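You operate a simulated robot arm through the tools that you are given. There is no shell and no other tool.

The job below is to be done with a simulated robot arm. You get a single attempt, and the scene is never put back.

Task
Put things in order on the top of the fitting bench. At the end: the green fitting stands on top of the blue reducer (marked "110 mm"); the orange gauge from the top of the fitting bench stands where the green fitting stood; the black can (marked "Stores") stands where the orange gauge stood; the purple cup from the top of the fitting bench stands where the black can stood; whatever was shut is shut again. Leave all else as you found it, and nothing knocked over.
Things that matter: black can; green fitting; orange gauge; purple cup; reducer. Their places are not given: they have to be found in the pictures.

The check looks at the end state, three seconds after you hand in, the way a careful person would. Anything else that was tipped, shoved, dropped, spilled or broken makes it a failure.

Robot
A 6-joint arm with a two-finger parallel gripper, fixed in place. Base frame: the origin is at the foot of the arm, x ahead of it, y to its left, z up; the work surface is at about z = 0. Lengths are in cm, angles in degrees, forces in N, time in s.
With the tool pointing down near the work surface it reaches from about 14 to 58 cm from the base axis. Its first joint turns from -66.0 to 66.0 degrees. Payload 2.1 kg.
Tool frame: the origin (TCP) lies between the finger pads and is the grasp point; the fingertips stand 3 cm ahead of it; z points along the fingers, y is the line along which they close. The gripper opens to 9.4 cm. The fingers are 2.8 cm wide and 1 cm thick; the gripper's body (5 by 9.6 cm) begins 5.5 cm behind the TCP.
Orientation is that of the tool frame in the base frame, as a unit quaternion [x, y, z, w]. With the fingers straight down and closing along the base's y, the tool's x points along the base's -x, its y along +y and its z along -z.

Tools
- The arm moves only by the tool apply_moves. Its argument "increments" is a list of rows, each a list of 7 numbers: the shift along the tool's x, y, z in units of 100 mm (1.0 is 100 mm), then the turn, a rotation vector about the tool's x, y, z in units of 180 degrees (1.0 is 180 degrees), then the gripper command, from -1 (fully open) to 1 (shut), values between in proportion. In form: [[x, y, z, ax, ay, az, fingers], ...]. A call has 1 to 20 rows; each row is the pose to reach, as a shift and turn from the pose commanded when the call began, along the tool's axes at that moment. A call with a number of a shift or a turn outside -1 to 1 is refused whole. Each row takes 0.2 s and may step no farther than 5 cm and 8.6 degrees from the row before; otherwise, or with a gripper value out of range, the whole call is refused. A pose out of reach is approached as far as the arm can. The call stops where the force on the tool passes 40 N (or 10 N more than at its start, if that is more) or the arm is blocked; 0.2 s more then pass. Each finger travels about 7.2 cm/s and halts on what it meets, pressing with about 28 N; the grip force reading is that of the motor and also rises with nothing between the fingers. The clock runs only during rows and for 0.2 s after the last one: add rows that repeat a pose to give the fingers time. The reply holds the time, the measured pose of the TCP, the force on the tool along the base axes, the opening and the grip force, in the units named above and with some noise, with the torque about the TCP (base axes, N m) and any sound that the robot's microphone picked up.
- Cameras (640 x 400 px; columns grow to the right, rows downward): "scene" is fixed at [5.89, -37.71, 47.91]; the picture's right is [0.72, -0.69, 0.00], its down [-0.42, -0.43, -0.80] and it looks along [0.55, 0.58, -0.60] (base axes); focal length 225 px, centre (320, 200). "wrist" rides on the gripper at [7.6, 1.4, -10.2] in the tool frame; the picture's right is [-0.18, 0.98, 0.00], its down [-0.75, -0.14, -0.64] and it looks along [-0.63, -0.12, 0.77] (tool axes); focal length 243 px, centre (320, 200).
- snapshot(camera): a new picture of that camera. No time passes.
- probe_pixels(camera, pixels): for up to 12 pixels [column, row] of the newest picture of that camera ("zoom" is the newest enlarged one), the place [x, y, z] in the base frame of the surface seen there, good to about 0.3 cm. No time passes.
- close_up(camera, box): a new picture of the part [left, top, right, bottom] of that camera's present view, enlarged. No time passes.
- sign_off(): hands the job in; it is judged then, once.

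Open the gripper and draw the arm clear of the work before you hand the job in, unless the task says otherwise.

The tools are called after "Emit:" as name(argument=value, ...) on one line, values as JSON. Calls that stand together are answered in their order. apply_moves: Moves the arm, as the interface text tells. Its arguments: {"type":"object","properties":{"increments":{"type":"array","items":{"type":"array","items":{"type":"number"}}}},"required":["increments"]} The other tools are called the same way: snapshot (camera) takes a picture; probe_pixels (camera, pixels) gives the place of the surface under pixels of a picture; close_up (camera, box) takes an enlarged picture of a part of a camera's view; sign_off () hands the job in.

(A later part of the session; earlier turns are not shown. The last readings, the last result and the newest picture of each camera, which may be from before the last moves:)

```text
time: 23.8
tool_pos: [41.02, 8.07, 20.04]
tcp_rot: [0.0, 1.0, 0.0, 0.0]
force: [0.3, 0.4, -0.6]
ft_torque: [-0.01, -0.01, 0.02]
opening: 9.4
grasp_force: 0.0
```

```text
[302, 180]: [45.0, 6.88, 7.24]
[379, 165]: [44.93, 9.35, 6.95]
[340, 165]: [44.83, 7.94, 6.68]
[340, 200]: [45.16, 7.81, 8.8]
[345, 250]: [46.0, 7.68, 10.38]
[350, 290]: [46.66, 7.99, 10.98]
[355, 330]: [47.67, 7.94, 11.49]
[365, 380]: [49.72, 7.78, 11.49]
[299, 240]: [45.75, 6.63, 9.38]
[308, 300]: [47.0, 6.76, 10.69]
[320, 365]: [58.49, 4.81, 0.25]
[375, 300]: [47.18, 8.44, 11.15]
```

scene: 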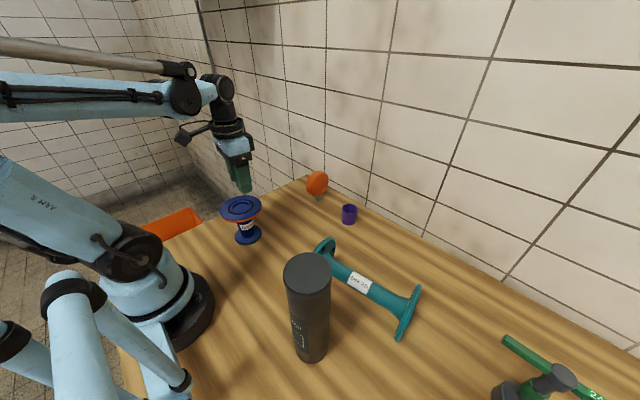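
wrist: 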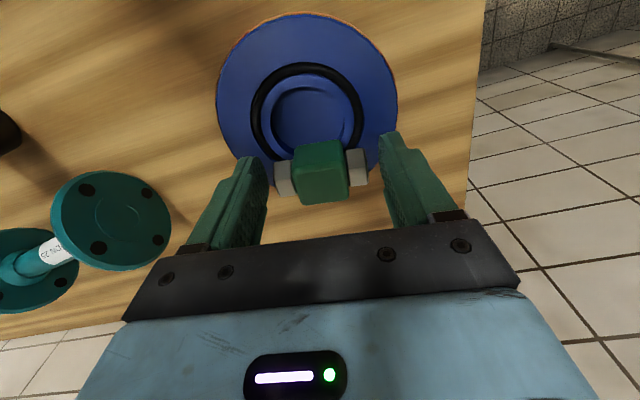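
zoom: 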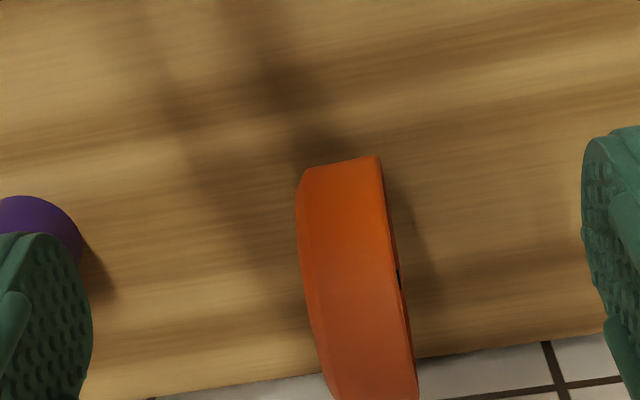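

Back face y≈6.62, dial face y≈9.3, disc centre about (48.9,7.95,7.3). I shift left to see the dial side before gripping.

Emit:
apply_moves(increments=[[0.1, 0.35, -0.2, 0, 0, 0, -1], [0.2, 0.7, -0.3, 0, 0, 0, -1], [0.2, 1.0, -0.3, 0, 0, 0, -1], [0.2, 1.0, -0.3, 0, 0, 0, -1]])

Emit:
snapshot(camera="wrist")

```text
time: 24.8
tool_pos: [38.84, 18.11, 23.04]
tcp_rot: [0.0, 1.0, 0.0, 0.0]
force: [-0.2, -0.2, 0.5]
ft_torque: [-0.02, 0.01, 0.0]
opening: 9.41
grasp_force: 0.0
```

```text
taken
```

wrist: 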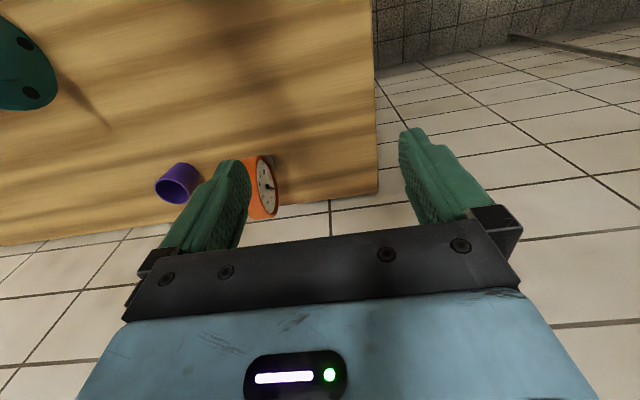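

The dial face is visible at (265,187). I enlarge it.

Emit:
close_up(camera="wrist", box=[230, 145, 310, 225])

Emit:
probe_pixels(camera="wrist", pixels=[[266, 187], [268, 175], [273, 205], [260, 170], [255, 160], [262, 157], [276, 200], [270, 160]])

```text
5.00 times, centred on (270, 185) of wrist
```

zoom: 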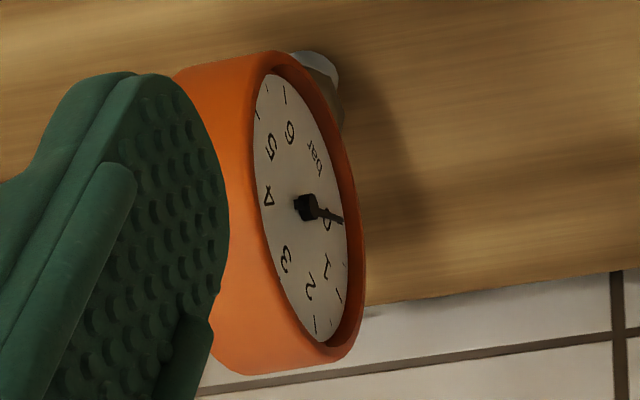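

```text
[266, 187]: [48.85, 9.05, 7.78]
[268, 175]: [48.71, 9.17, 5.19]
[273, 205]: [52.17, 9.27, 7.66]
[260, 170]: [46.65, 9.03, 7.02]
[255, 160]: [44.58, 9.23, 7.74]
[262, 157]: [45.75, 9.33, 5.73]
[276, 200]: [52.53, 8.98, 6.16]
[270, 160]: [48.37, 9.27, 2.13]
```

The dial is slightly recessed with a pointer hub at the centre, so I will grip only the upper part of the disc (tips at about z=8). I move above the gauge at (48.9,7.95).

Emit:
apply_moves(increments=[[-0.25, -0.25, 0, 0, 0, 0, -1], [-0.5, -0.5, 0, 0, 0, 0, -1], [-0.75, -0.75, 0.1, 0, 0, 0, -1], [-0.99, -1.0, 0.3, 0, 0, 0, -1], [-0.99, -1.0, 0.3, 0, 0, 0, -1], [-0.99, -1.0, 0.3, 0, 0, 0, -1]])

Emit:
snapshot(camera="wrist")

Emit:
snapshot(camera="scene")

```text
time: 26.2
tool_pos: [48.93, 8.09, 20.04]
tcp_rot: [-0.001, 1.0, 0.0, 0.0]
force: [0.0, 0.2, -0.6]
ft_torque: [0.03, -0.01, -0.02]
opening: 9.39
grasp_force: 0.0
```

```text
taken
```

wrist: 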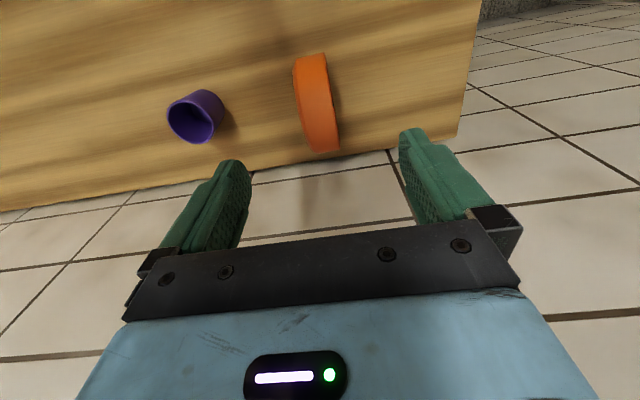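

```text
taken
```

scene: 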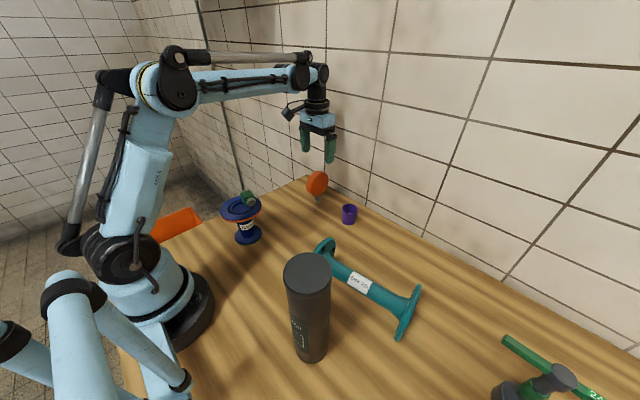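

Seen from above, the disc spans from (310,55) to (325,150). I enlarge and probe the edges again for a final check of centre and yaw.

Emit:
close_up(camera="wrist", box=[235, 45, 395, 160])

```text
3.48 times, centred on (315, 102) of wrist
```

zoom: 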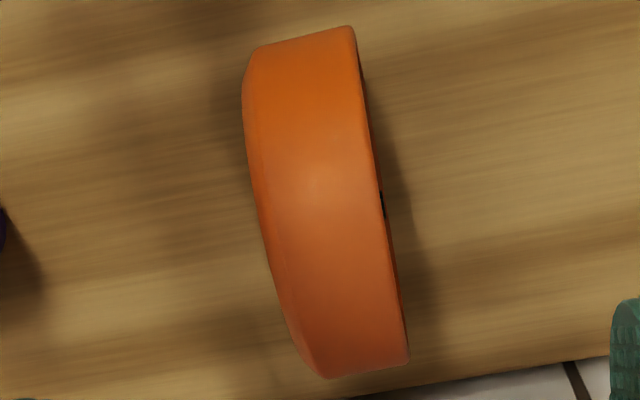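

I probe pairs of points along the left and right rim edges.

Emit:
probe_pixels(camera="zoom", pixels=[[250, 120], [364, 120], [256, 170], [372, 170], [264, 220], [380, 220], [274, 270], [388, 270], [288, 320], [398, 320], [315, 200], [325, 250]])

Emit:
probe_pixels(camera="zoom", pixels=[[305, 45], [310, 100], [320, 150], [330, 300], [345, 360], [350, 372], [320, 370], [400, 350], [260, 180], [282, 200], [376, 195], [384, 245]])

```text
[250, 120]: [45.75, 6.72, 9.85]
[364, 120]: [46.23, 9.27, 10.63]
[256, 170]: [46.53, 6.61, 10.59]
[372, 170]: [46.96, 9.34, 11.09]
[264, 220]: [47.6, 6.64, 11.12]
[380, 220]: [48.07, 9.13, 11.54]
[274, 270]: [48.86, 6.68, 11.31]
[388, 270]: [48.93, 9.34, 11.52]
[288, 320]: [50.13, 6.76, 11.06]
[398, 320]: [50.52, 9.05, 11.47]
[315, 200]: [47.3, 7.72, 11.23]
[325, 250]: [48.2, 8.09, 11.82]
```

```text
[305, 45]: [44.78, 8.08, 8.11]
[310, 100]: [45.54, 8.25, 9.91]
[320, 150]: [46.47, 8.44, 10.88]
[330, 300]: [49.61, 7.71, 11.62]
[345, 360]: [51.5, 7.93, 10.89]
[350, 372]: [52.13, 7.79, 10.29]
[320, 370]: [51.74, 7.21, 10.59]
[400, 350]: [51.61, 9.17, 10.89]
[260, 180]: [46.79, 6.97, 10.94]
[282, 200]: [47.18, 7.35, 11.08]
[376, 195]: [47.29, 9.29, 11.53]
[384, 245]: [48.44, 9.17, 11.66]
```

The disc is square to the tool: back y≈6.67, front y≈9.25, centre y≈7.95, x≈48.95. I descend to TCP z≈11 and pre-close to about 4.5 cm for a symmetry check.

Emit:
apply_moves(increments=[[0, 0, 0.3, 0, 0, 0, -0.8], [0, 0, 0.6, 0, 0, 0, -0.4], [0, 0, 0.8, 0, 0, 0, 0.0], [-0.005, 0, 0.9, 0, 0, 0, 0.03], [-0.005, 0, 0.9, 0, 0, 0, 0.03], [-0.005, 0, 0.9, 0, 0, 0, 0.03]])

Emit:
snapshot(camera="wrist")

Emit:
close_up(camera="scene", box=[285, 140, 365, 215])

```text
time: 27.6
tool_pos: [48.83, 8.19, 10.95]
tcp_rot: [0.0, 1.0, 0.0, 0.0]
force: [0.0, 0.3, -0.1]
ft_torque: [0.06, 0.0, -0.02]
opening: 4.54
grasp_force: 0.1
```

```text
taken
```

wrist: 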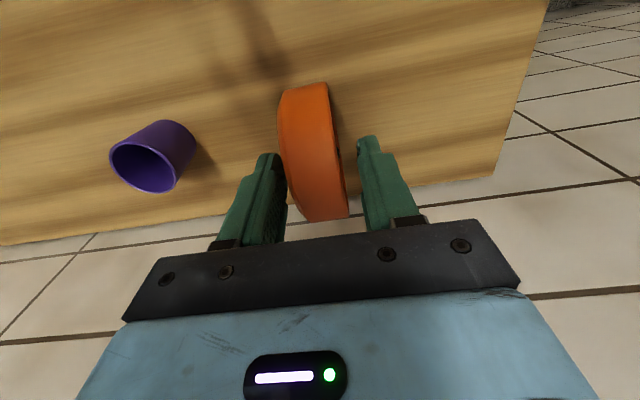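

```text
5.33 times, centred on (325, 178) of scene
```

zoom: 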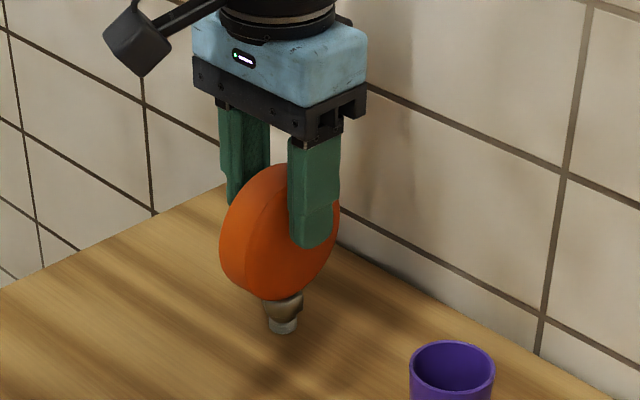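

Gaps on both sides look nearly equal (disc centre ≈0.1 cm toward −y of the tool centre). I shift 0.05 cm and close gently.

Emit:
apply_moves(increments=[[0, -0.006, 0, 0, 0, 0, 0.03], [0, -0.006, 0, 0, 0, 0, 0.2], [0, -0.006, 0, 0, 0, 0, 0.3], [0, -0.006, 0, 0, 0, 0, 0.37], [0, -0.006, 0, 0, 0, 0, 0.41], [0, -0.006, 0, 0, 0, 0, 0.44], [0, -0.006, 0, 0, 0, 0, 0.5], [0, -0.006, 0, 0, 0, 0, 1], [0, -0.006, 0, 0, 0, 0, 1]])

Emit:
snapshot(camera="wrist")

Emit:
close_up(camera="scene", box=[285, 140, 365, 215])

```text
time: 29.6
tool_pos: [48.95, 8.16, 11.06]
tcp_rot: [-0.001, 1.0, 0.0, -0.001]
force: [-0.2, -1.7, 1.3]
ft_torque: [-0.04, -0.03, -0.04]
opening: 3.23
grasp_force: 28.6
```

```text
taken
```

wrist: 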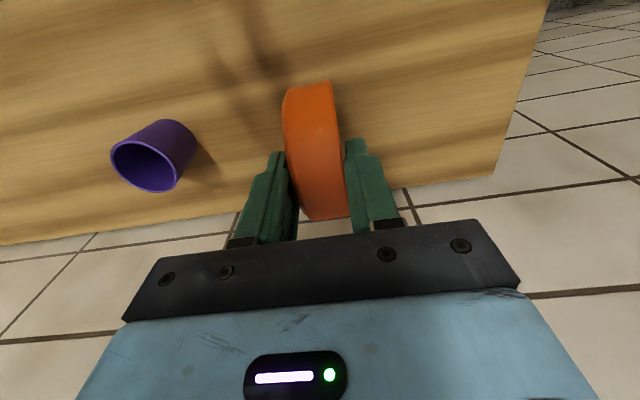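

```text
5.33 times, centred on (325, 178) of scene
```

zoom: 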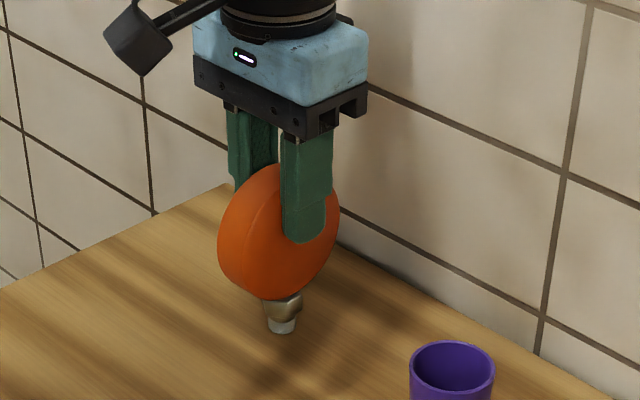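

Gripped at 3.23 cm, 28.6 N; the gauge still looks upright. I lift it slowly and inspect.

Emit:
apply_moves(increments=[[0, 0, -0.05, 0, 0, 0, 1], [0, 0, -0.15, 0, 0, 0, 1], [0, 0, -0.3, 0, 0, 0, 1], [0, 0, -0.5, 0, 0, 0, 1], [0, 0, -0.7, 0, 0, 0, 1], [0, 0, -0.7, 0, 0, 0, 1]])

Emit:
snapshot(camera="wrist")

Emit:
close_up(camera="scene", box=[285, 110, 365, 215])

```text
time: 31.0
tool_pos: [48.86, 8.07, 18.05]
tcp_rot: [0.0, 1.0, -0.001, 0.0]
force: [-0.4, -0.3, -2.3]
ft_torque: [-0.03, -0.01, 0.0]
opening: 3.2
grasp_force: 27.9
```

```text
taken
```

wrist: 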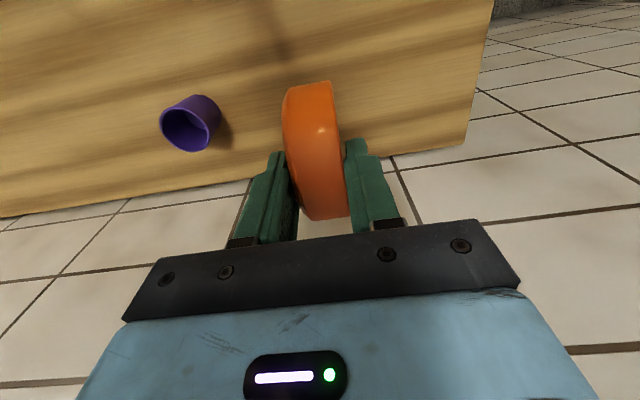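

```text
3.81 times, centred on (325, 162) of scene
```

zoom: 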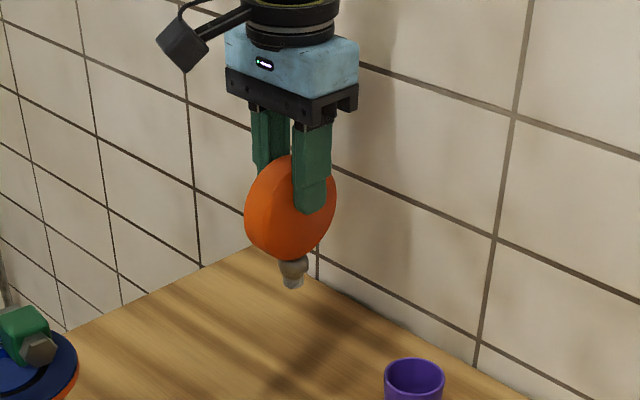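

The gauge hangs vertically. I probe the back face at several heights to verify it is plumb.

Emit:
probe_pixels(camera="zoom", pixels=[[275, 185], [284, 175], [270, 200], [268, 215], [275, 235], [290, 245], [305, 245], [318, 235], [285, 225], [292, 265], [292, 275], [292, 286]])

```text
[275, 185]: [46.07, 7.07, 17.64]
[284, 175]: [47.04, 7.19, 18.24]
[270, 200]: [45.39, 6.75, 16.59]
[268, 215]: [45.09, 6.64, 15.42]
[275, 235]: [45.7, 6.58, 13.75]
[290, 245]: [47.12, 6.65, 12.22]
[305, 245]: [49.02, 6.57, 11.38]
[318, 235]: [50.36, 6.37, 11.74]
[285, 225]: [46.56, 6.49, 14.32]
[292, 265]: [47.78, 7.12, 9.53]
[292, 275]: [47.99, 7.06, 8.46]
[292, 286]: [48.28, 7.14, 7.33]
```

I also probe the rim from the wrist view to check for yaw or tilt of the disc in the grip.

Emit:
close_up(camera="wrist", box=[240, 70, 400, 240])

```text
2.35 times, centred on (320, 155) of wrist
```

zoom: 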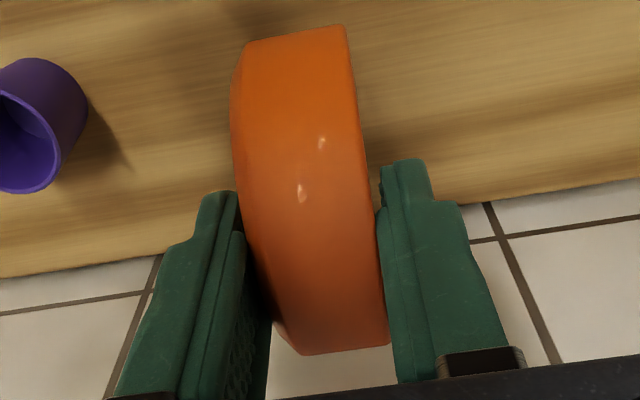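

I probe left/right rim points and finger surfaces in this zoom.

Emit:
probe_pixels(camera="zoom", pixels=[[240, 100], [350, 100], [238, 140], [357, 140], [243, 180], [364, 180], [250, 220], [372, 220], [262, 270], [380, 270], [285, 330], [385, 330]])

Emit:
probe_pixels(camera="zoom", pixels=[[300, 60], [300, 130], [305, 190], [315, 240], [325, 290], [335, 340], [245, 60], [342, 50], [234, 120], [236, 160], [268, 300], [383, 300]])

```text
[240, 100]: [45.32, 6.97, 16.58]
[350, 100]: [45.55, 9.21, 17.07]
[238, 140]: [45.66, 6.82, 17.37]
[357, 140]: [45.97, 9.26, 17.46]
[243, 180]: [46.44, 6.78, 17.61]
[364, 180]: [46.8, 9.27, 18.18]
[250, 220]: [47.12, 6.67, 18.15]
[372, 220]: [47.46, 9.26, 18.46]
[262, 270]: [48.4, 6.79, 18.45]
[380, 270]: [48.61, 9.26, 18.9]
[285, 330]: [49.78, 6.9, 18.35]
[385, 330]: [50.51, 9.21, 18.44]
```

```text
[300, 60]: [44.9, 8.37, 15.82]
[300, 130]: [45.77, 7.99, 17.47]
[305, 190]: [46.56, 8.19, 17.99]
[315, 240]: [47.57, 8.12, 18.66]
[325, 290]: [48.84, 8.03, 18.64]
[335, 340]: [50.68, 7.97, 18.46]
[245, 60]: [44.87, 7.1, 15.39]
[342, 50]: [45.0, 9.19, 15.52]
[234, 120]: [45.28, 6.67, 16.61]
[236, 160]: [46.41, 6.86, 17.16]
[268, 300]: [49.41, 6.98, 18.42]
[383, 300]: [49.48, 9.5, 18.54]
```

Tilt and yaw are within about 1.5°, and the gauge hangs as gripped. I carry it inward around the cup (x≈42, base of stem ≈9 cm high) and out to above (48.65,-18.05).

Emit:
apply_moves(increments=[[0.2, -0.1, -0.1, 0, 0, 0, 1], [0.4, -0.3, -0.2, 0, 0, 0, 1], [0.6, -0.55, -0.2, 0, 0, 0, 1], [0.7, -0.8, -0.2, 0, 0, 0, 1], [0.7, -1.0, -0.2, 0, 0, 0, 1]])

Emit:
apply_moves(increments=[[0, -0.25, 0, 0, 0, 0, 1], [0, -0.5, 0, 0, 0, 0, 1], [0, -0.75, 0, 0, 0, 0, 1], [0, -1.0, 0, 0, 0, 0, 1]])

Emit:
apply_moves(increments=[[-0.1, -0.25, 0, 0, 0, 0, 1], [-0.3, -0.5, 0.1, 0, 0, 0, 1], [-0.5, -0.594, 0.2, 0, 0, 0, 1], [-0.67, -0.594, 0.4, 0, 0, 0, 1], [-0.67, -0.594, 0.4, 0, 0, 0, 1], [-0.67, -0.594, 0.4, 0, 0, 0, 1]])

Emit:
snapshot(camera="wrist")

Emit:
close_up(camera="scene", box=[310, 150, 450, 270])

```text
time: 32.2
tool_pos: [41.86, -2.17, 19.96]
tcp_rot: [0.0, 1.0, 0.0, 0.0]
force: [0.7, -0.1, -1.9]
ft_torque: [0.01, 0.0, -0.01]
opening: 3.2
grasp_force: 28.4
```

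```text
time: 33.2
tool_pos: [41.81, -12.05, 19.98]
tcp_rot: [0.0, 1.0, 0.0, 0.0]
force: [-0.8, 1.0, -1.5]
ft_torque: [-0.04, -0.02, -0.04]
opening: 3.23
grasp_force: 27.6
```

```text
time: 34.6
tool_pos: [48.71, -17.95, 16.21]
tcp_rot: [0.0, 1.0, 0.0, 0.0]
force: [0.3, 0.1, -1.6]
ft_torque: [0.03, 0.02, -0.01]
opening: 3.19
grasp_force: 28.0
```

```text
taken
```

wrist: 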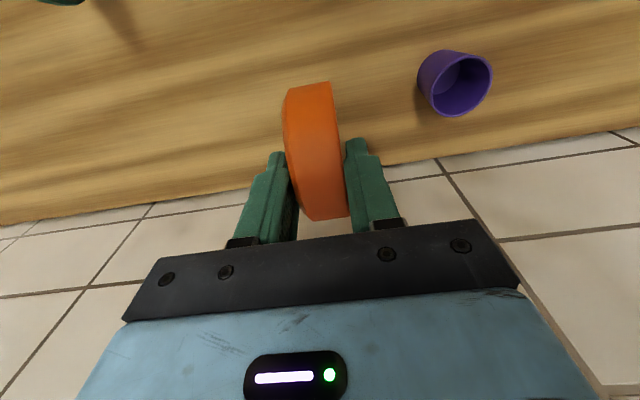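

```text
3.33 times, centred on (380, 210) of scene
```

zoom: 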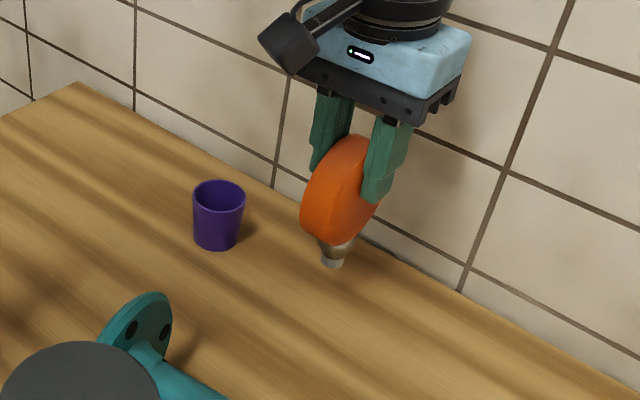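

The gauge hangs above the target and the cup is untouched. I lower to TCP z≈11.3 (stem ≈0.3 cm above the bench).

Emit:
apply_moves(increments=[[0, 0, 0.2, 0, 0, 0, 1], [0, 0, 0.35, 0, 0, 0, 1], [0, 0, 0.45, 0, 0, 0, 1], [0, 0, 0.49, 0, 0, 0, 1], [0, 0, 0.49, 0, 0, 0, 1]])

Emit:
close_up(camera="scene", box=[330, 170, 430, 260])

```text
time: 35.8
tool_pos: [48.63, -18.02, 11.26]
tcp_rot: [0.0, 1.0, 0.001, 0.0]
force: [0.9, -0.6, -1.1]
ft_torque: [-0.02, 0.03, 0.03]
opening: 3.21
grasp_force: 27.8
```

```text
4.44 times, centred on (380, 215) of scene
```

zoom: 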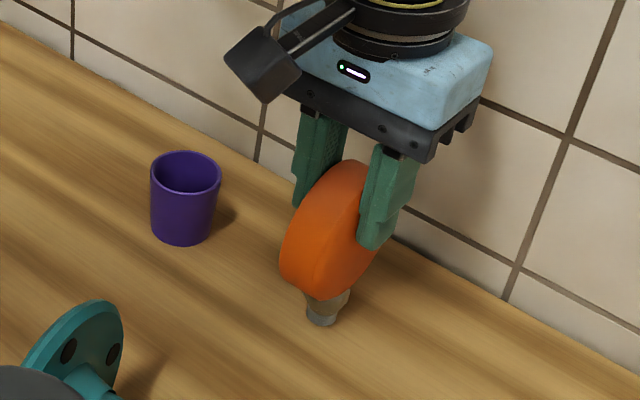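

The stem is about 0.1 cm above the bench. I lower in tiny steps watching force.

Emit:
apply_moves(increments=[[0, 0, 0.004, 0, 0, 0, 1], [0, 0, 0.008, 0, 0, 0, 1], [0, 0, 0.008, 0, 0, 0, 1]])

Emit:
apply_moves(increments=[[0, 0, 0.003, 0, 0, 0, 1], [0, 0, 0.005, 0, 0, 0, 1], [0, 0, 0.005, 0, 0, 0, 1]])

```text
time: 36.6
tool_pos: [48.55, -17.91, 11.15]
tcp_rot: [0.001, 1.0, 0.0, 0.0]
force: [0.3, 0.7, -1.5]
ft_torque: [-0.03, -0.03, -0.01]
opening: 3.19
grasp_force: 28.0
```

```text
time: 37.4
tool_pos: [48.57, -17.98, 10.92]
tcp_rot: [0.0, 1.0, 0.001, 0.0]
force: [0.8, -0.5, -2.3]
ft_torque: [0.0, 0.01, 0.05]
opening: 3.22
grasp_force: 28.2
```

No contact yet; I continue down 0.05 cm at a time.

Emit:
apply_moves(increments=[[0, 0, 0.003, 0, 0, 0, 1], [0, 0, 0.005, 0, 0, 0, 1], [0, 0, 0.005, 0, 0, 0, 1]])

Emit:
apply_moves(increments=[[0, 0, 0.003, 0, 0, 0, 1], [0, 0, 0.005, 0, 0, 0, 1], [0, 0, 0.005, 0, 0, 0, 1]])

```text
time: 38.2
tool_pos: [48.63, -17.94, 11.12]
tcp_rot: [-0.001, 1.0, 0.001, 0.001]
force: [1.5, 0.4, 14.1]
ft_torque: [0.11, -0.19, -0.02]
opening: 3.22
grasp_force: 27.5
```

```text
time: 39.0
tool_pos: [48.62, -18.03, 10.96]
tcp_rot: [0.0, 1.0, -0.001, 0.001]
force: [0.3, -1.8, 22.9]
ft_torque: [-0.01, -0.01, 0.0]
opening: 3.23
grasp_force: 28.0
```

The stem is seated flat (22.9 N, near-zero torque). I relieve the load slightly, then open the fingers gradually.

Emit:
apply_moves(increments=[[0, 0, -0.006, 0, 0, 0, 1], [0, 0, -0.006, 0, 0, 0, 1]])

```text
time: 39.6
tool_pos: [48.6, -17.97, 10.9]
tcp_rot: [-0.001, 1.0, 0.0, 0.0]
force: [0.8, 0.1, -2.5]
ft_torque: [0.02, -0.02, -0.02]
opening: 3.22
grasp_force: 27.8
```

Weight is back on the fingers, so I lower 0.03 cm to just touch, then open slowly.

Emit:
apply_moves(increments=[[0, 0, 0.003, 0, 0, 0, 1], [0, 0, 0.003, 0, 0, 0, 1]])

```text
time: 40.2
tool_pos: [48.57, -18.11, 10.97]
tcp_rot: [0.0, 1.0, -0.001, 0.0]
force: [0.7, 0.6, -2.3]
ft_torque: [-0.02, -0.01, -0.04]
opening: 3.2
grasp_force: 28.3
```

Still hanging; another 0.03 cm down.

Emit:
apply_moves(increments=[[0, 0, 0.003, 0, 0, 0, 1], [0, 0, 0.003, 0, 0, 0, 1]])

```text
time: 40.8
tool_pos: [48.51, -17.93, 10.84]
tcp_rot: [0.0, 1.0, 0.0, 0.0]
force: [0.7, -1.1, 5.7]
ft_torque: [0.04, 0.07, -0.02]
opening: 3.22
grasp_force: 27.9
```

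Light contact (≈8 N). Now I open the fingers slowly and look.

Emit:
apply_moves(increments=[[0, 0, 0, 0, 0, 0, 0.3], [0, 0, 0, 0, 0, 0, 0.25], [0, 0, 0, 0, 0, 0, 0.2], [0, 0, 0, 0, 0, 0, 0.12], [0, 0, 0, 0, 0, 0, 0.0], [0, 0, 0, 0, 0, 0, -0.15], [0, 0, 0, 0, 0, 0, -0.3], [0, 0, 0, 0, 0, 0, -0.3]])

Emit:
snapshot(camera="wrist")

Emit:
close_up(camera="scene", box=[330, 170, 430, 260])

```text
time: 42.6
tool_pos: [48.61, -17.93, 10.83]
tcp_rot: [0.0, 1.0, 0.0, 0.0]
force: [0.8, -0.1, -0.5]
ft_torque: [-0.03, 0.03, 0.01]
opening: 6.13
grasp_force: 0.2
```

```text
taken
```

wrist: 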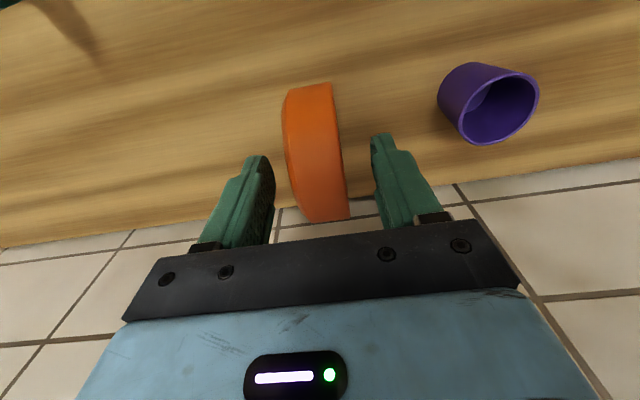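

```text
4.44 times, centred on (380, 215) of scene
```

zoom: 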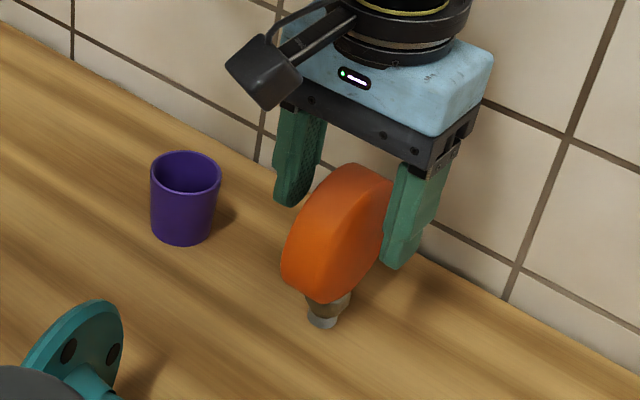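

The gauge stands free with clearance on both sides. I rise straight up.

Emit:
apply_moves(increments=[[0, 0, -0.05, 0, 0, 0, -0.3], [0, 0, -0.25, 0, 0, 0, -0.3], [0, 0, -0.5, 0, 0, 0, -0.3], [0, 0, -0.8, 0, 0, 0, -0.5], [0, 0, -0.95, 0, 0, 0, -1], [0, 0, -0.95, 0, 0, 0, -1]])

Emit:
close_up(camera="scene", box=[330, 170, 430, 260])

Emit:
snapshot(camera="wrist")

```text
time: 44.0
tool_pos: [48.65, -17.88, 20.44]
tcp_rot: [0.0, 1.0, 0.0, 0.001]
force: [-0.6, 0.4, 1.0]
ft_torque: [-0.02, 0.0, -0.03]
opening: 9.42
grasp_force: 0.1
```

```text
4.44 times, centred on (380, 215) of scene
```

zoom: 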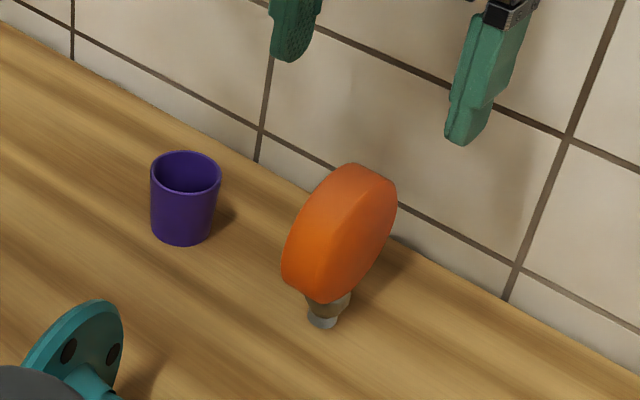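

```text
taken
```

wrist: 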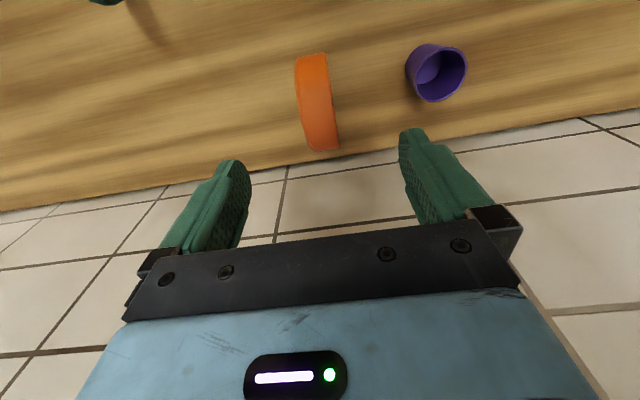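

The gauge stands upright at the fitting's old spot. Now I retract in legs, rising to z≈31, toward the can at (17,-24).

Emit:
apply_moves(increments=[[0.25, -0.05, -0.15, 0, 0, 0, -1], [0.5, -0.15, -0.3, 0, 0, 0, -1], [0.75, -0.25, -0.45, 0, 0, 0, -1], [1.0, -0.3, -0.6, 0, 0, 0, -1]])

Emit:
apply_moves(increments=[[0.25, -0.08, -0.15, 0, 0, 0, -1], [0.5, -0.16, -0.3, 0, 0, 0, -1], [0.75, -0.24, -0.45, 0, 0, 0, -1], [1.0, -0.3, -0.6, 0, 0, 0, -1], [1.0, -0.3, -0.6, 0, 0, 0, -1]])

Emit:
apply_moves(increments=[[0.25, 0, 0, 0, 0, 0, -1], [0.5, 0, 0, 0, 0, 0, -1], [0.75, 0, 0, 0, 0, 0, -1], [1.0, 0, 0, 0, 0, 0, -1], [1.0, 0, 0, 0, 0, 0, -1]])

Emit:
snapshot(camera="wrist")

Emit:
snapshot(camera="scene")

```text
time: 45.0
tool_pos: [38.63, -20.98, 26.31]
tcp_rot: [0.001, 1.0, 0.0, 0.0]
force: [-0.2, -1.2, -0.4]
ft_torque: [0.01, 0.02, 0.01]
opening: 9.37
grasp_force: 0.0
```

```text
time: 46.2
tool_pos: [28.39, -23.7, 32.43]
tcp_rot: [0.0, 1.0, 0.0, 0.0]
force: [-0.1, 0.3, 0.9]
ft_torque: [0.05, -0.04, 0.0]
opening: 9.41
grasp_force: 0.0
```

```text
time: 47.4
tool_pos: [18.62, -23.74, 32.3]
tcp_rot: [0.0, 1.0, 0.0, 0.0]
force: [0.1, 1.6, -0.8]
ft_torque: [-0.01, 0.03, 0.01]
opening: 9.41
grasp_force: 0.1
```

```text
taken
```

wrist: 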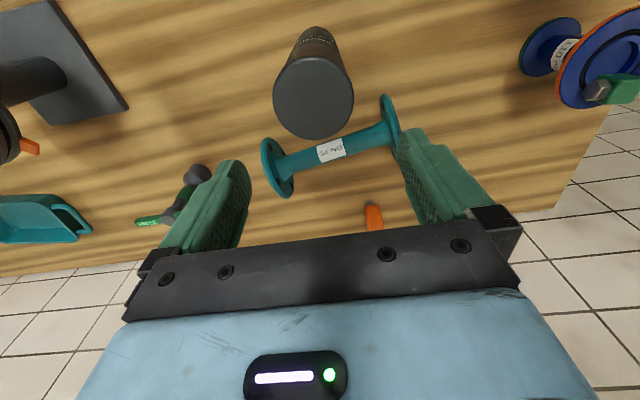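

```text
taken
```

scene: 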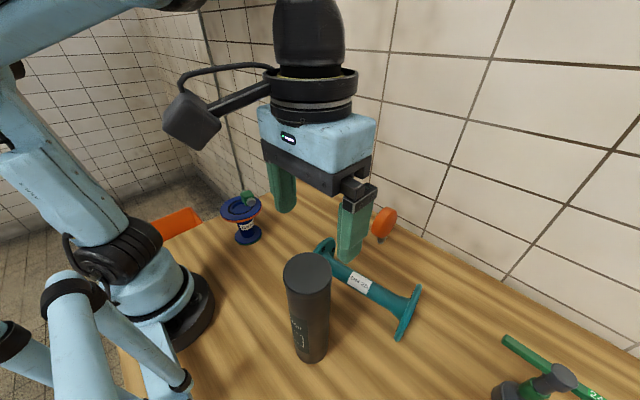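

The can's top is visible at about (314,95) in the wrist view. I enlarge and probe its rim.

Emit:
close_up(camera="wrist", box=[234, 20, 394, 145])

Emit:
probe_pixels(camera="wrist", pixels=[[277, 95], [350, 95], [314, 62], [314, 135], [285, 75], [343, 75], [285, 120], [343, 120], [314, 95], [314, 45], [300, 45], [330, 45]])

```text
3.20 times, centred on (314, 82) of wrist
```

zoom: 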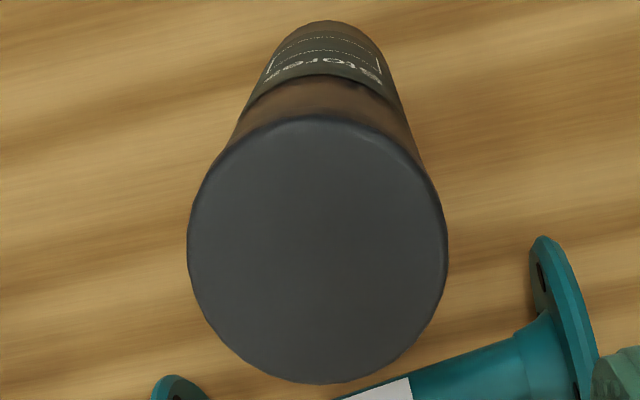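

```text
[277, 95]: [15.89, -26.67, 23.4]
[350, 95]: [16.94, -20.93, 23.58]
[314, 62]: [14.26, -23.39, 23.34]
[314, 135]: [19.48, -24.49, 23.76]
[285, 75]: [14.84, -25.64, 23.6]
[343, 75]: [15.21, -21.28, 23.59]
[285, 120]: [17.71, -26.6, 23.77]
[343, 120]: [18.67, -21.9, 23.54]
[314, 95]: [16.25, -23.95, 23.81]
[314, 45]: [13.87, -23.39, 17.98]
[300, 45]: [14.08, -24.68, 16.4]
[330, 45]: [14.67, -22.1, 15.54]
```

The can's centre is about (16.8,-23.95), top z≈23.6. I align over it and lower until the tips are just above its top.

Emit:
apply_moves(increments=[[0.1, -0.01, 0.1, 0, 0, 0, -1], [0.188, -0.02, 0.25, 0, 0, 0, -1], [0.188, -0.02, 0.36, 0, 0, 0, -1], [0.188, -0.02, 0.36, 0, 0, 0, -1], [0.188, -0.02, 0.36, 0, 0, 0, -1]])

Emit:
snapshot(camera="wrist")

Emit:
snapshot(camera="scene")

```text
time: 48.6
tool_pos: [16.86, -24.03, 28.78]
tcp_rot: [0.0, 1.0, 0.0, 0.0]
force: [0.7, 0.3, 0.0]
ft_torque: [0.0, -0.01, 0.02]
opening: 9.39
grasp_force: 0.0
```

```text
taken
```

wrist: 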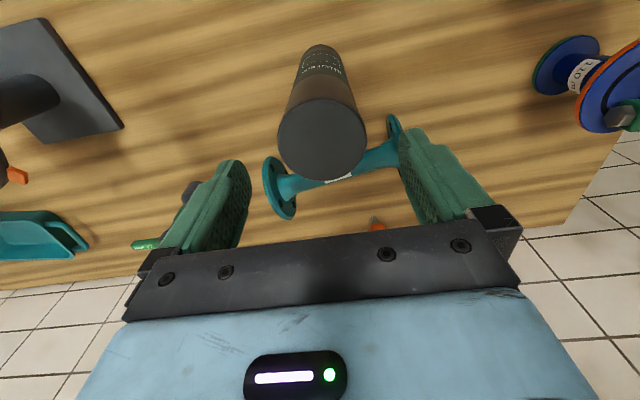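

```text
taken
```

scene: 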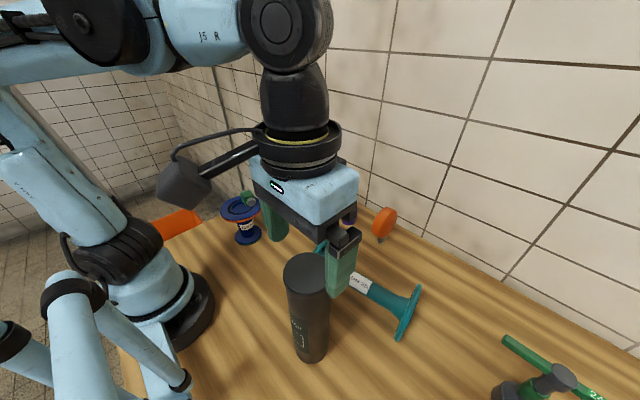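

The can's top circle centre is at about (322,140) versus (320,143) predicted under the TCP; I probe the rim again for a fine correction.

Emit:
probe_pixels(camera="wrist", pixels=[[282, 140], [363, 140], [322, 102], [322, 177], [293, 115], [352, 115], [295, 168], [350, 168], [282, 130], [363, 130], [282, 150], [362, 150]])

```text
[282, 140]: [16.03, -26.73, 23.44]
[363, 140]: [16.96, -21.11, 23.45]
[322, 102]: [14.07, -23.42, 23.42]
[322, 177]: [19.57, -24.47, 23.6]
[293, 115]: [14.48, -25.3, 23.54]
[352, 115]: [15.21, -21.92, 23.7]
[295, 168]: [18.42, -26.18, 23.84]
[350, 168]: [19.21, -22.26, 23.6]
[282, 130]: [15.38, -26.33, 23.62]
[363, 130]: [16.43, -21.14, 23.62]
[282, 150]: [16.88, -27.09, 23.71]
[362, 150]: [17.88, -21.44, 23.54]
```

Fitted centre (16.72,-23.95) — a correction of about 0.1 cm. I descend to TCP z≈19.6 around the can.

Emit:
apply_moves(increments=[[0.012, 0.008, 0.2, 0, 0, 0, -1], [0.012, 0.008, 0.45, 0, 0, 0, -1], [0.012, 0.008, 0.7, 0, 0, 0, -1], [0.012, 0.008, 0.918, 0, 0, 0, -1], [0.012, 0.008, 0.918, 0, 0, 0, -1]])

Emit:
snapshot(camera="wrist")

Emit:
snapshot(camera="scene")

```text
time: 49.8
tool_pos: [16.67, -24.08, 19.56]
tcp_rot: [0.0, 1.0, 0.0, 0.0]
force: [-0.3, -0.7, 0.1]
ft_torque: [0.01, 0.01, 0.0]
opening: 9.42
grasp_force: 0.0
```

```text
taken
```

wrist: 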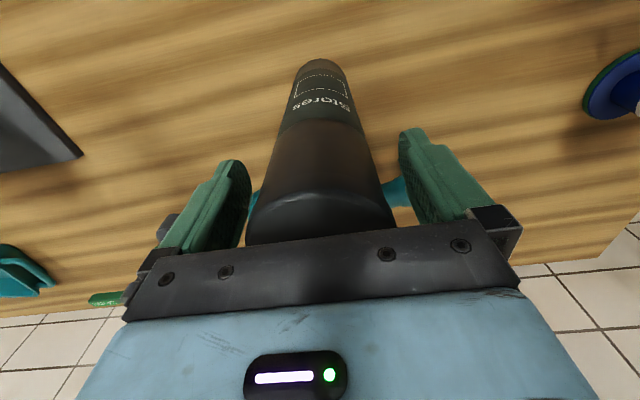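

```text
taken
```

scene: 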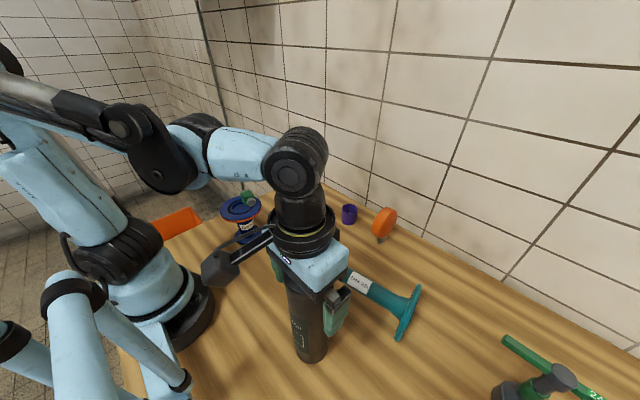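

The can sits centred between the fingers. I close gradually.

Emit:
apply_moves(increments=[[0, 0, 0, 0, 0, 0, -0.6], [0, 0, 0, 0, 0, 0, -0.45], [0, 0, 0, 0, 0, 0, -0.39], [0, 0, 0, 0, 0, 0, -0.35], [0, 0, 0, 0, 0, 0, -0.31], [0, 0, 0, 0, 0, 0, -0.27], [0, 0, 0, 0, 0, 0, -0.2], [0, 0, 0, 0, 0, 0, 0.2], [0, 0, 0, 0, 0, 0, 1], [0, 0, 0, 0, 0, 0, 1]])

Emit:
snapshot(camera="wrist")

```text
time: 52.0
tool_pos: [16.55, -24.1, 19.63]
tcp_rot: [0.0, 1.0, 0.001, 0.0]
force: [1.3, 0.9, 1.3]
ft_torque: [0.06, -0.08, -0.03]
opening: 6.37
grasp_force: 27.6
```

```text
taken
```

wrist: 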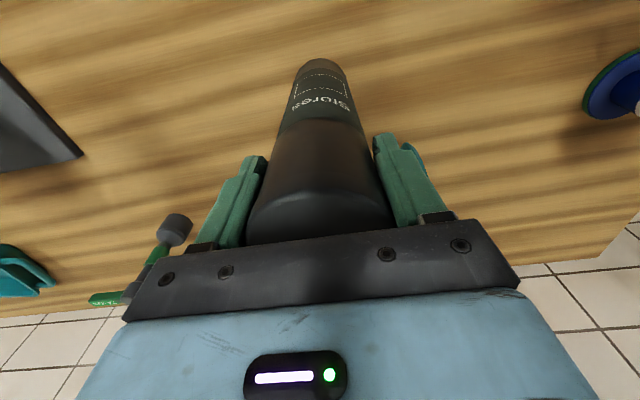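

The can is gripped (6.37 cm, 27.6 N). I lift slowly a few centimetres and check the weight and hold.

Emit:
apply_moves(increments=[[0, 0, -0.03, 0, 0, 0, 1], [0, 0, -0.08, 0, 0, 0, 1], [0, 0, -0.15, 0, 0, 0, 1], [0, 0, -0.22, 0, 0, 0, 1], [0, 0, -0.3, 0, 0, 0, 1], [0, 0, -0.3, 0, 0, 0, 1]])

Emit:
snapshot(camera="wrist")

Emit:
snapshot(camera="scene")

```text
time: 53.4
tool_pos: [16.73, -24.0, 22.7]
tcp_rot: [0.0, 1.0, 0.0, 0.0]
force: [-0.1, 0.0, -3.4]
ft_torque: [0.0, 0.01, -0.02]
opening: 6.28
grasp_force: 27.8
```

```text
taken
```

wrist: 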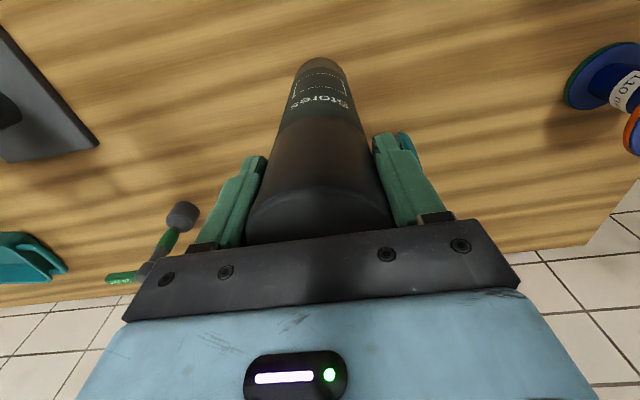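

```text
taken
```

scene: 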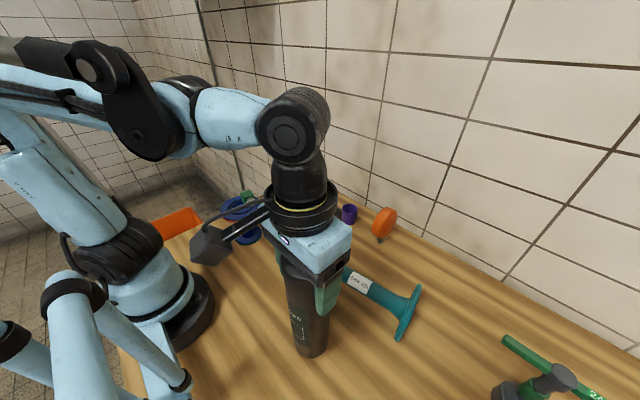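

The can weighs ≈3.4 N and is held steady. I raise it 10 cm to clear the spool, then carry it diagonally toward the gauge's old place.

Emit:
apply_moves(increments=[[0, 0, -0.2, 0, 0, 0, 1], [0, 0, -0.45, 0, 0, 0, 1], [0, 0, -0.7, 0, 0, 0, 1], [0, 0, -0.9, 0, 0, 0, 1], [0, 0, -1.0, 0, 0, 0, 1], [0, 0, -1.0, 0, 0, 0, 1]])

Emit:
apply_moves(increments=[[-0.15, 0.15, 0, 0, 0, 0, 1], [-0.35, 0.35, 0, 0, 0, 0, 1], [-0.6, 0.6, 0, 0, 0, 0, 1], [-0.8, 0.8, 0, 0, 0, 0, 1], [-1.0, 1.0, 0, 0, 0, 0, 1]])

Emit:
apply_moves(increments=[[-0.2, 0.2, 0, 0, 0, 0, 1], [-0.4, 0.4, 0, 0, 0, 0, 1], [-0.6, 0.6, 0, 0, 0, 0, 1], [-0.8, 0.8, 0, 0, 0, 0, 1], [-1.0, 1.0, 0, 0, 0, 0, 1], [-1.0, 1.0, 0, 0, 0, 0, 1]])

Emit:
snapshot(camera="scene")

```text
time: 54.8
tool_pos: [16.52, -23.89, 32.47]
tcp_rot: [0.0, 1.0, 0.0, 0.0]
force: [0.4, 0.3, -3.3]
ft_torque: [-0.02, 0.01, 0.0]
opening: 6.32
grasp_force: 28.2
```

```text
time: 56.0
tool_pos: [26.69, -13.91, 32.69]
tcp_rot: [0.001, 1.0, 0.0, 0.0]
force: [-0.7, 0.4, -3.3]
ft_torque: [-0.01, 0.04, -0.02]
opening: 6.29
grasp_force: 28.5
```

```text
time: 57.4
tool_pos: [36.68, -3.95, 32.43]
tcp_rot: [-0.001, 1.0, 0.0, 0.0]
force: [-1.1, -0.3, -3.2]
ft_torque: [0.0, -0.01, -0.01]
opening: 6.29
grasp_force: 28.3
```

```text
taken
```

scene: 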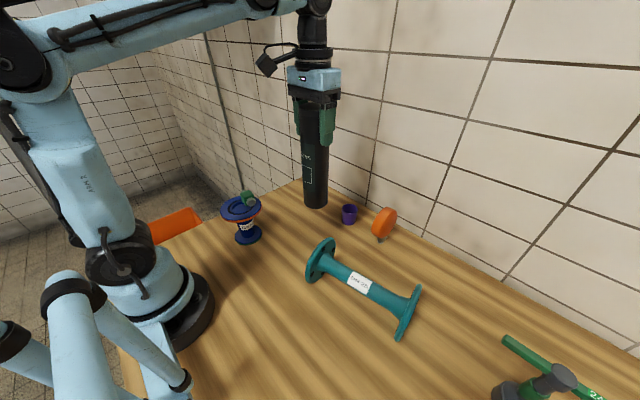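

The can is clear above the bench. I continue to above the gauge's old spot while descending to about 3 cm above the surface.

Emit:
apply_moves(increments=[[-0.2, 0.2, 0.1, 0, 0, 0, 1], [-0.4, 0.4, 0.3, 0, 0, 0, 1], [-0.6, 0.57, 0.45, 0, 0, 0, 1], [-0.7, 0.667, 0.56, 0, 0, 0, 1]])

Emit:
apply_moves(increments=[[-0.18, 0.18, 0.1, 0, 0, 0, 1], [-0.36, 0.36, 0.22, 0, 0, 0, 1], [-0.48, 0.48, 0.35, 0, 0, 0, 1], [-0.52, 0.52, 0.44, 0, 0, 0, 1], [-0.52, 0.52, 0.44, 0, 0, 0, 1], [-0.52, 0.52, 0.44, 0, 0, 0, 1]])

Emit:
snapshot(camera="scene")

Emit:
snapshot(camera="wrist")

```text
time: 58.4
tool_pos: [43.52, 2.77, 26.86]
tcp_rot: [0.001, 1.0, 0.0, 0.0]
force: [-0.9, 0.9, -3.5]
ft_torque: [-0.02, 0.01, 0.0]
opening: 6.27
grasp_force: 28.1
```

```text
time: 59.8
tool_pos: [48.83, 7.97, 22.55]
tcp_rot: [0.0, 1.0, 0.0, 0.0]
force: [0.9, -1.0, -3.9]
ft_torque: [0.02, 0.0, 0.02]
opening: 6.28
grasp_force: 27.9
```

```text
taken
```

scene: 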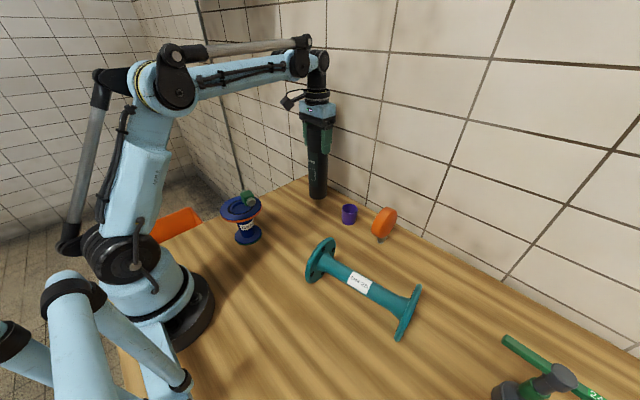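

```text
taken
```

wrist: 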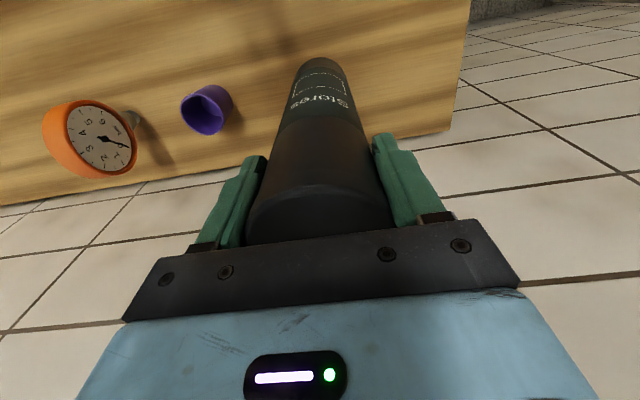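

The can hangs ~3 cm over the target. I lower it to just above the bench, then feel for contact.

Emit:
apply_moves(increments=[[0, 0, 0.1, 0, 0, 0, 1], [0, 0, 0.2, 0, 0, 0, 1], [0, 0, 0.26, 0, 0, 0, 1], [0, 0, 0.285, 0, 0, 0, 1], [0, 0, 0.285, 0, 0, 0, 1]])

Emit:
apply_moves(increments=[[0, 0, 0.005, 0, 0, 0, 1], [0, 0, 0.01, 0, 0, 0, 1], [0, 0, 0.01, 0, 0, 0, 1]])

```text
time: 61.0
tool_pos: [48.87, 7.88, 19.69]
tcp_rot: [0.001, 1.0, 0.0, 0.0]
force: [-0.9, 0.8, -3.3]
ft_torque: [0.0, 0.05, 0.02]
opening: 6.29
grasp_force: 28.2
```

```text
time: 61.8
tool_pos: [48.76, 7.69, 19.61]
tcp_rot: [-0.001, 1.0, 0.0, 0.0]
force: [-0.4, 0.0, -3.1]
ft_torque: [-0.03, 0.03, -0.01]
opening: 6.29
grasp_force: 28.2
```

No contact yet (−3.1 N); I step down further.

Emit:
apply_moves(increments=[[0, 0, 0.003, 0, 0, 0, 1], [0, 0, 0.006, 0, 0, 0, 1], [0, 0, 0.006, 0, 0, 0, 1]])

Emit:
apply_moves(increments=[[0, 0, 0.003, 0, 0, 0, 1], [0, 0, 0.006, 0, 0, 0, 1], [0, 0, 0.006, 0, 0, 0, 1]])

```text
time: 62.6
tool_pos: [48.8, 7.94, 19.6]
tcp_rot: [0.0, 1.0, 0.0, -0.001]
force: [-0.4, -0.3, -3.7]
ft_torque: [-0.01, 0.02, -0.02]
opening: 6.28
grasp_force: 28.0
```

```text
time: 63.4
tool_pos: [48.79, 7.72, 19.62]
tcp_rot: [0.0, 1.0, 0.0, 0.001]
force: [-2.2, -0.3, 0.7]
ft_torque: [-0.01, 0.28, -0.02]
opening: 6.3
grasp_force: 28.1
```

First contact (z force up ~4 N with small torque). I lower another 0.04 cm to seat it, then check.

Emit:
apply_moves(increments=[[0, 0, 0.002, 0, 0, 0, 1], [0, 0, 0.004, 0, 0, 0, 1], [0, 0, 0.004, 0, 0, 0, 1]])

Emit:
close_up(camera="scene", box=[280, 90, 380, 220])

```text
time: 64.2
tool_pos: [48.87, 7.79, 19.46]
tcp_rot: [0.0, 1.0, 0.0, 0.001]
force: [1.8, 1.5, 21.0]
ft_torque: [-0.04, -0.27, -0.15]
opening: 6.25
grasp_force: 28.4
```

```text
3.08 times, centred on (330, 155) of scene
```

zoom: 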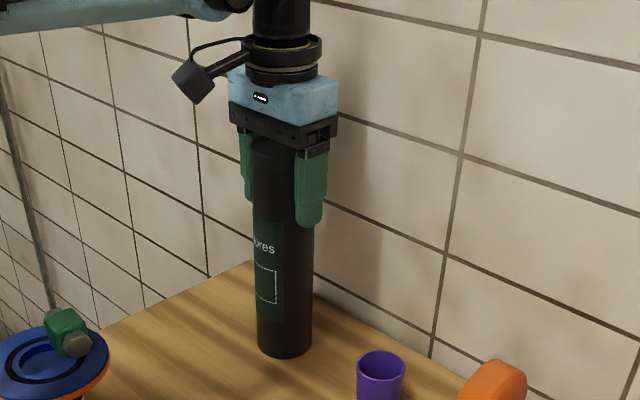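

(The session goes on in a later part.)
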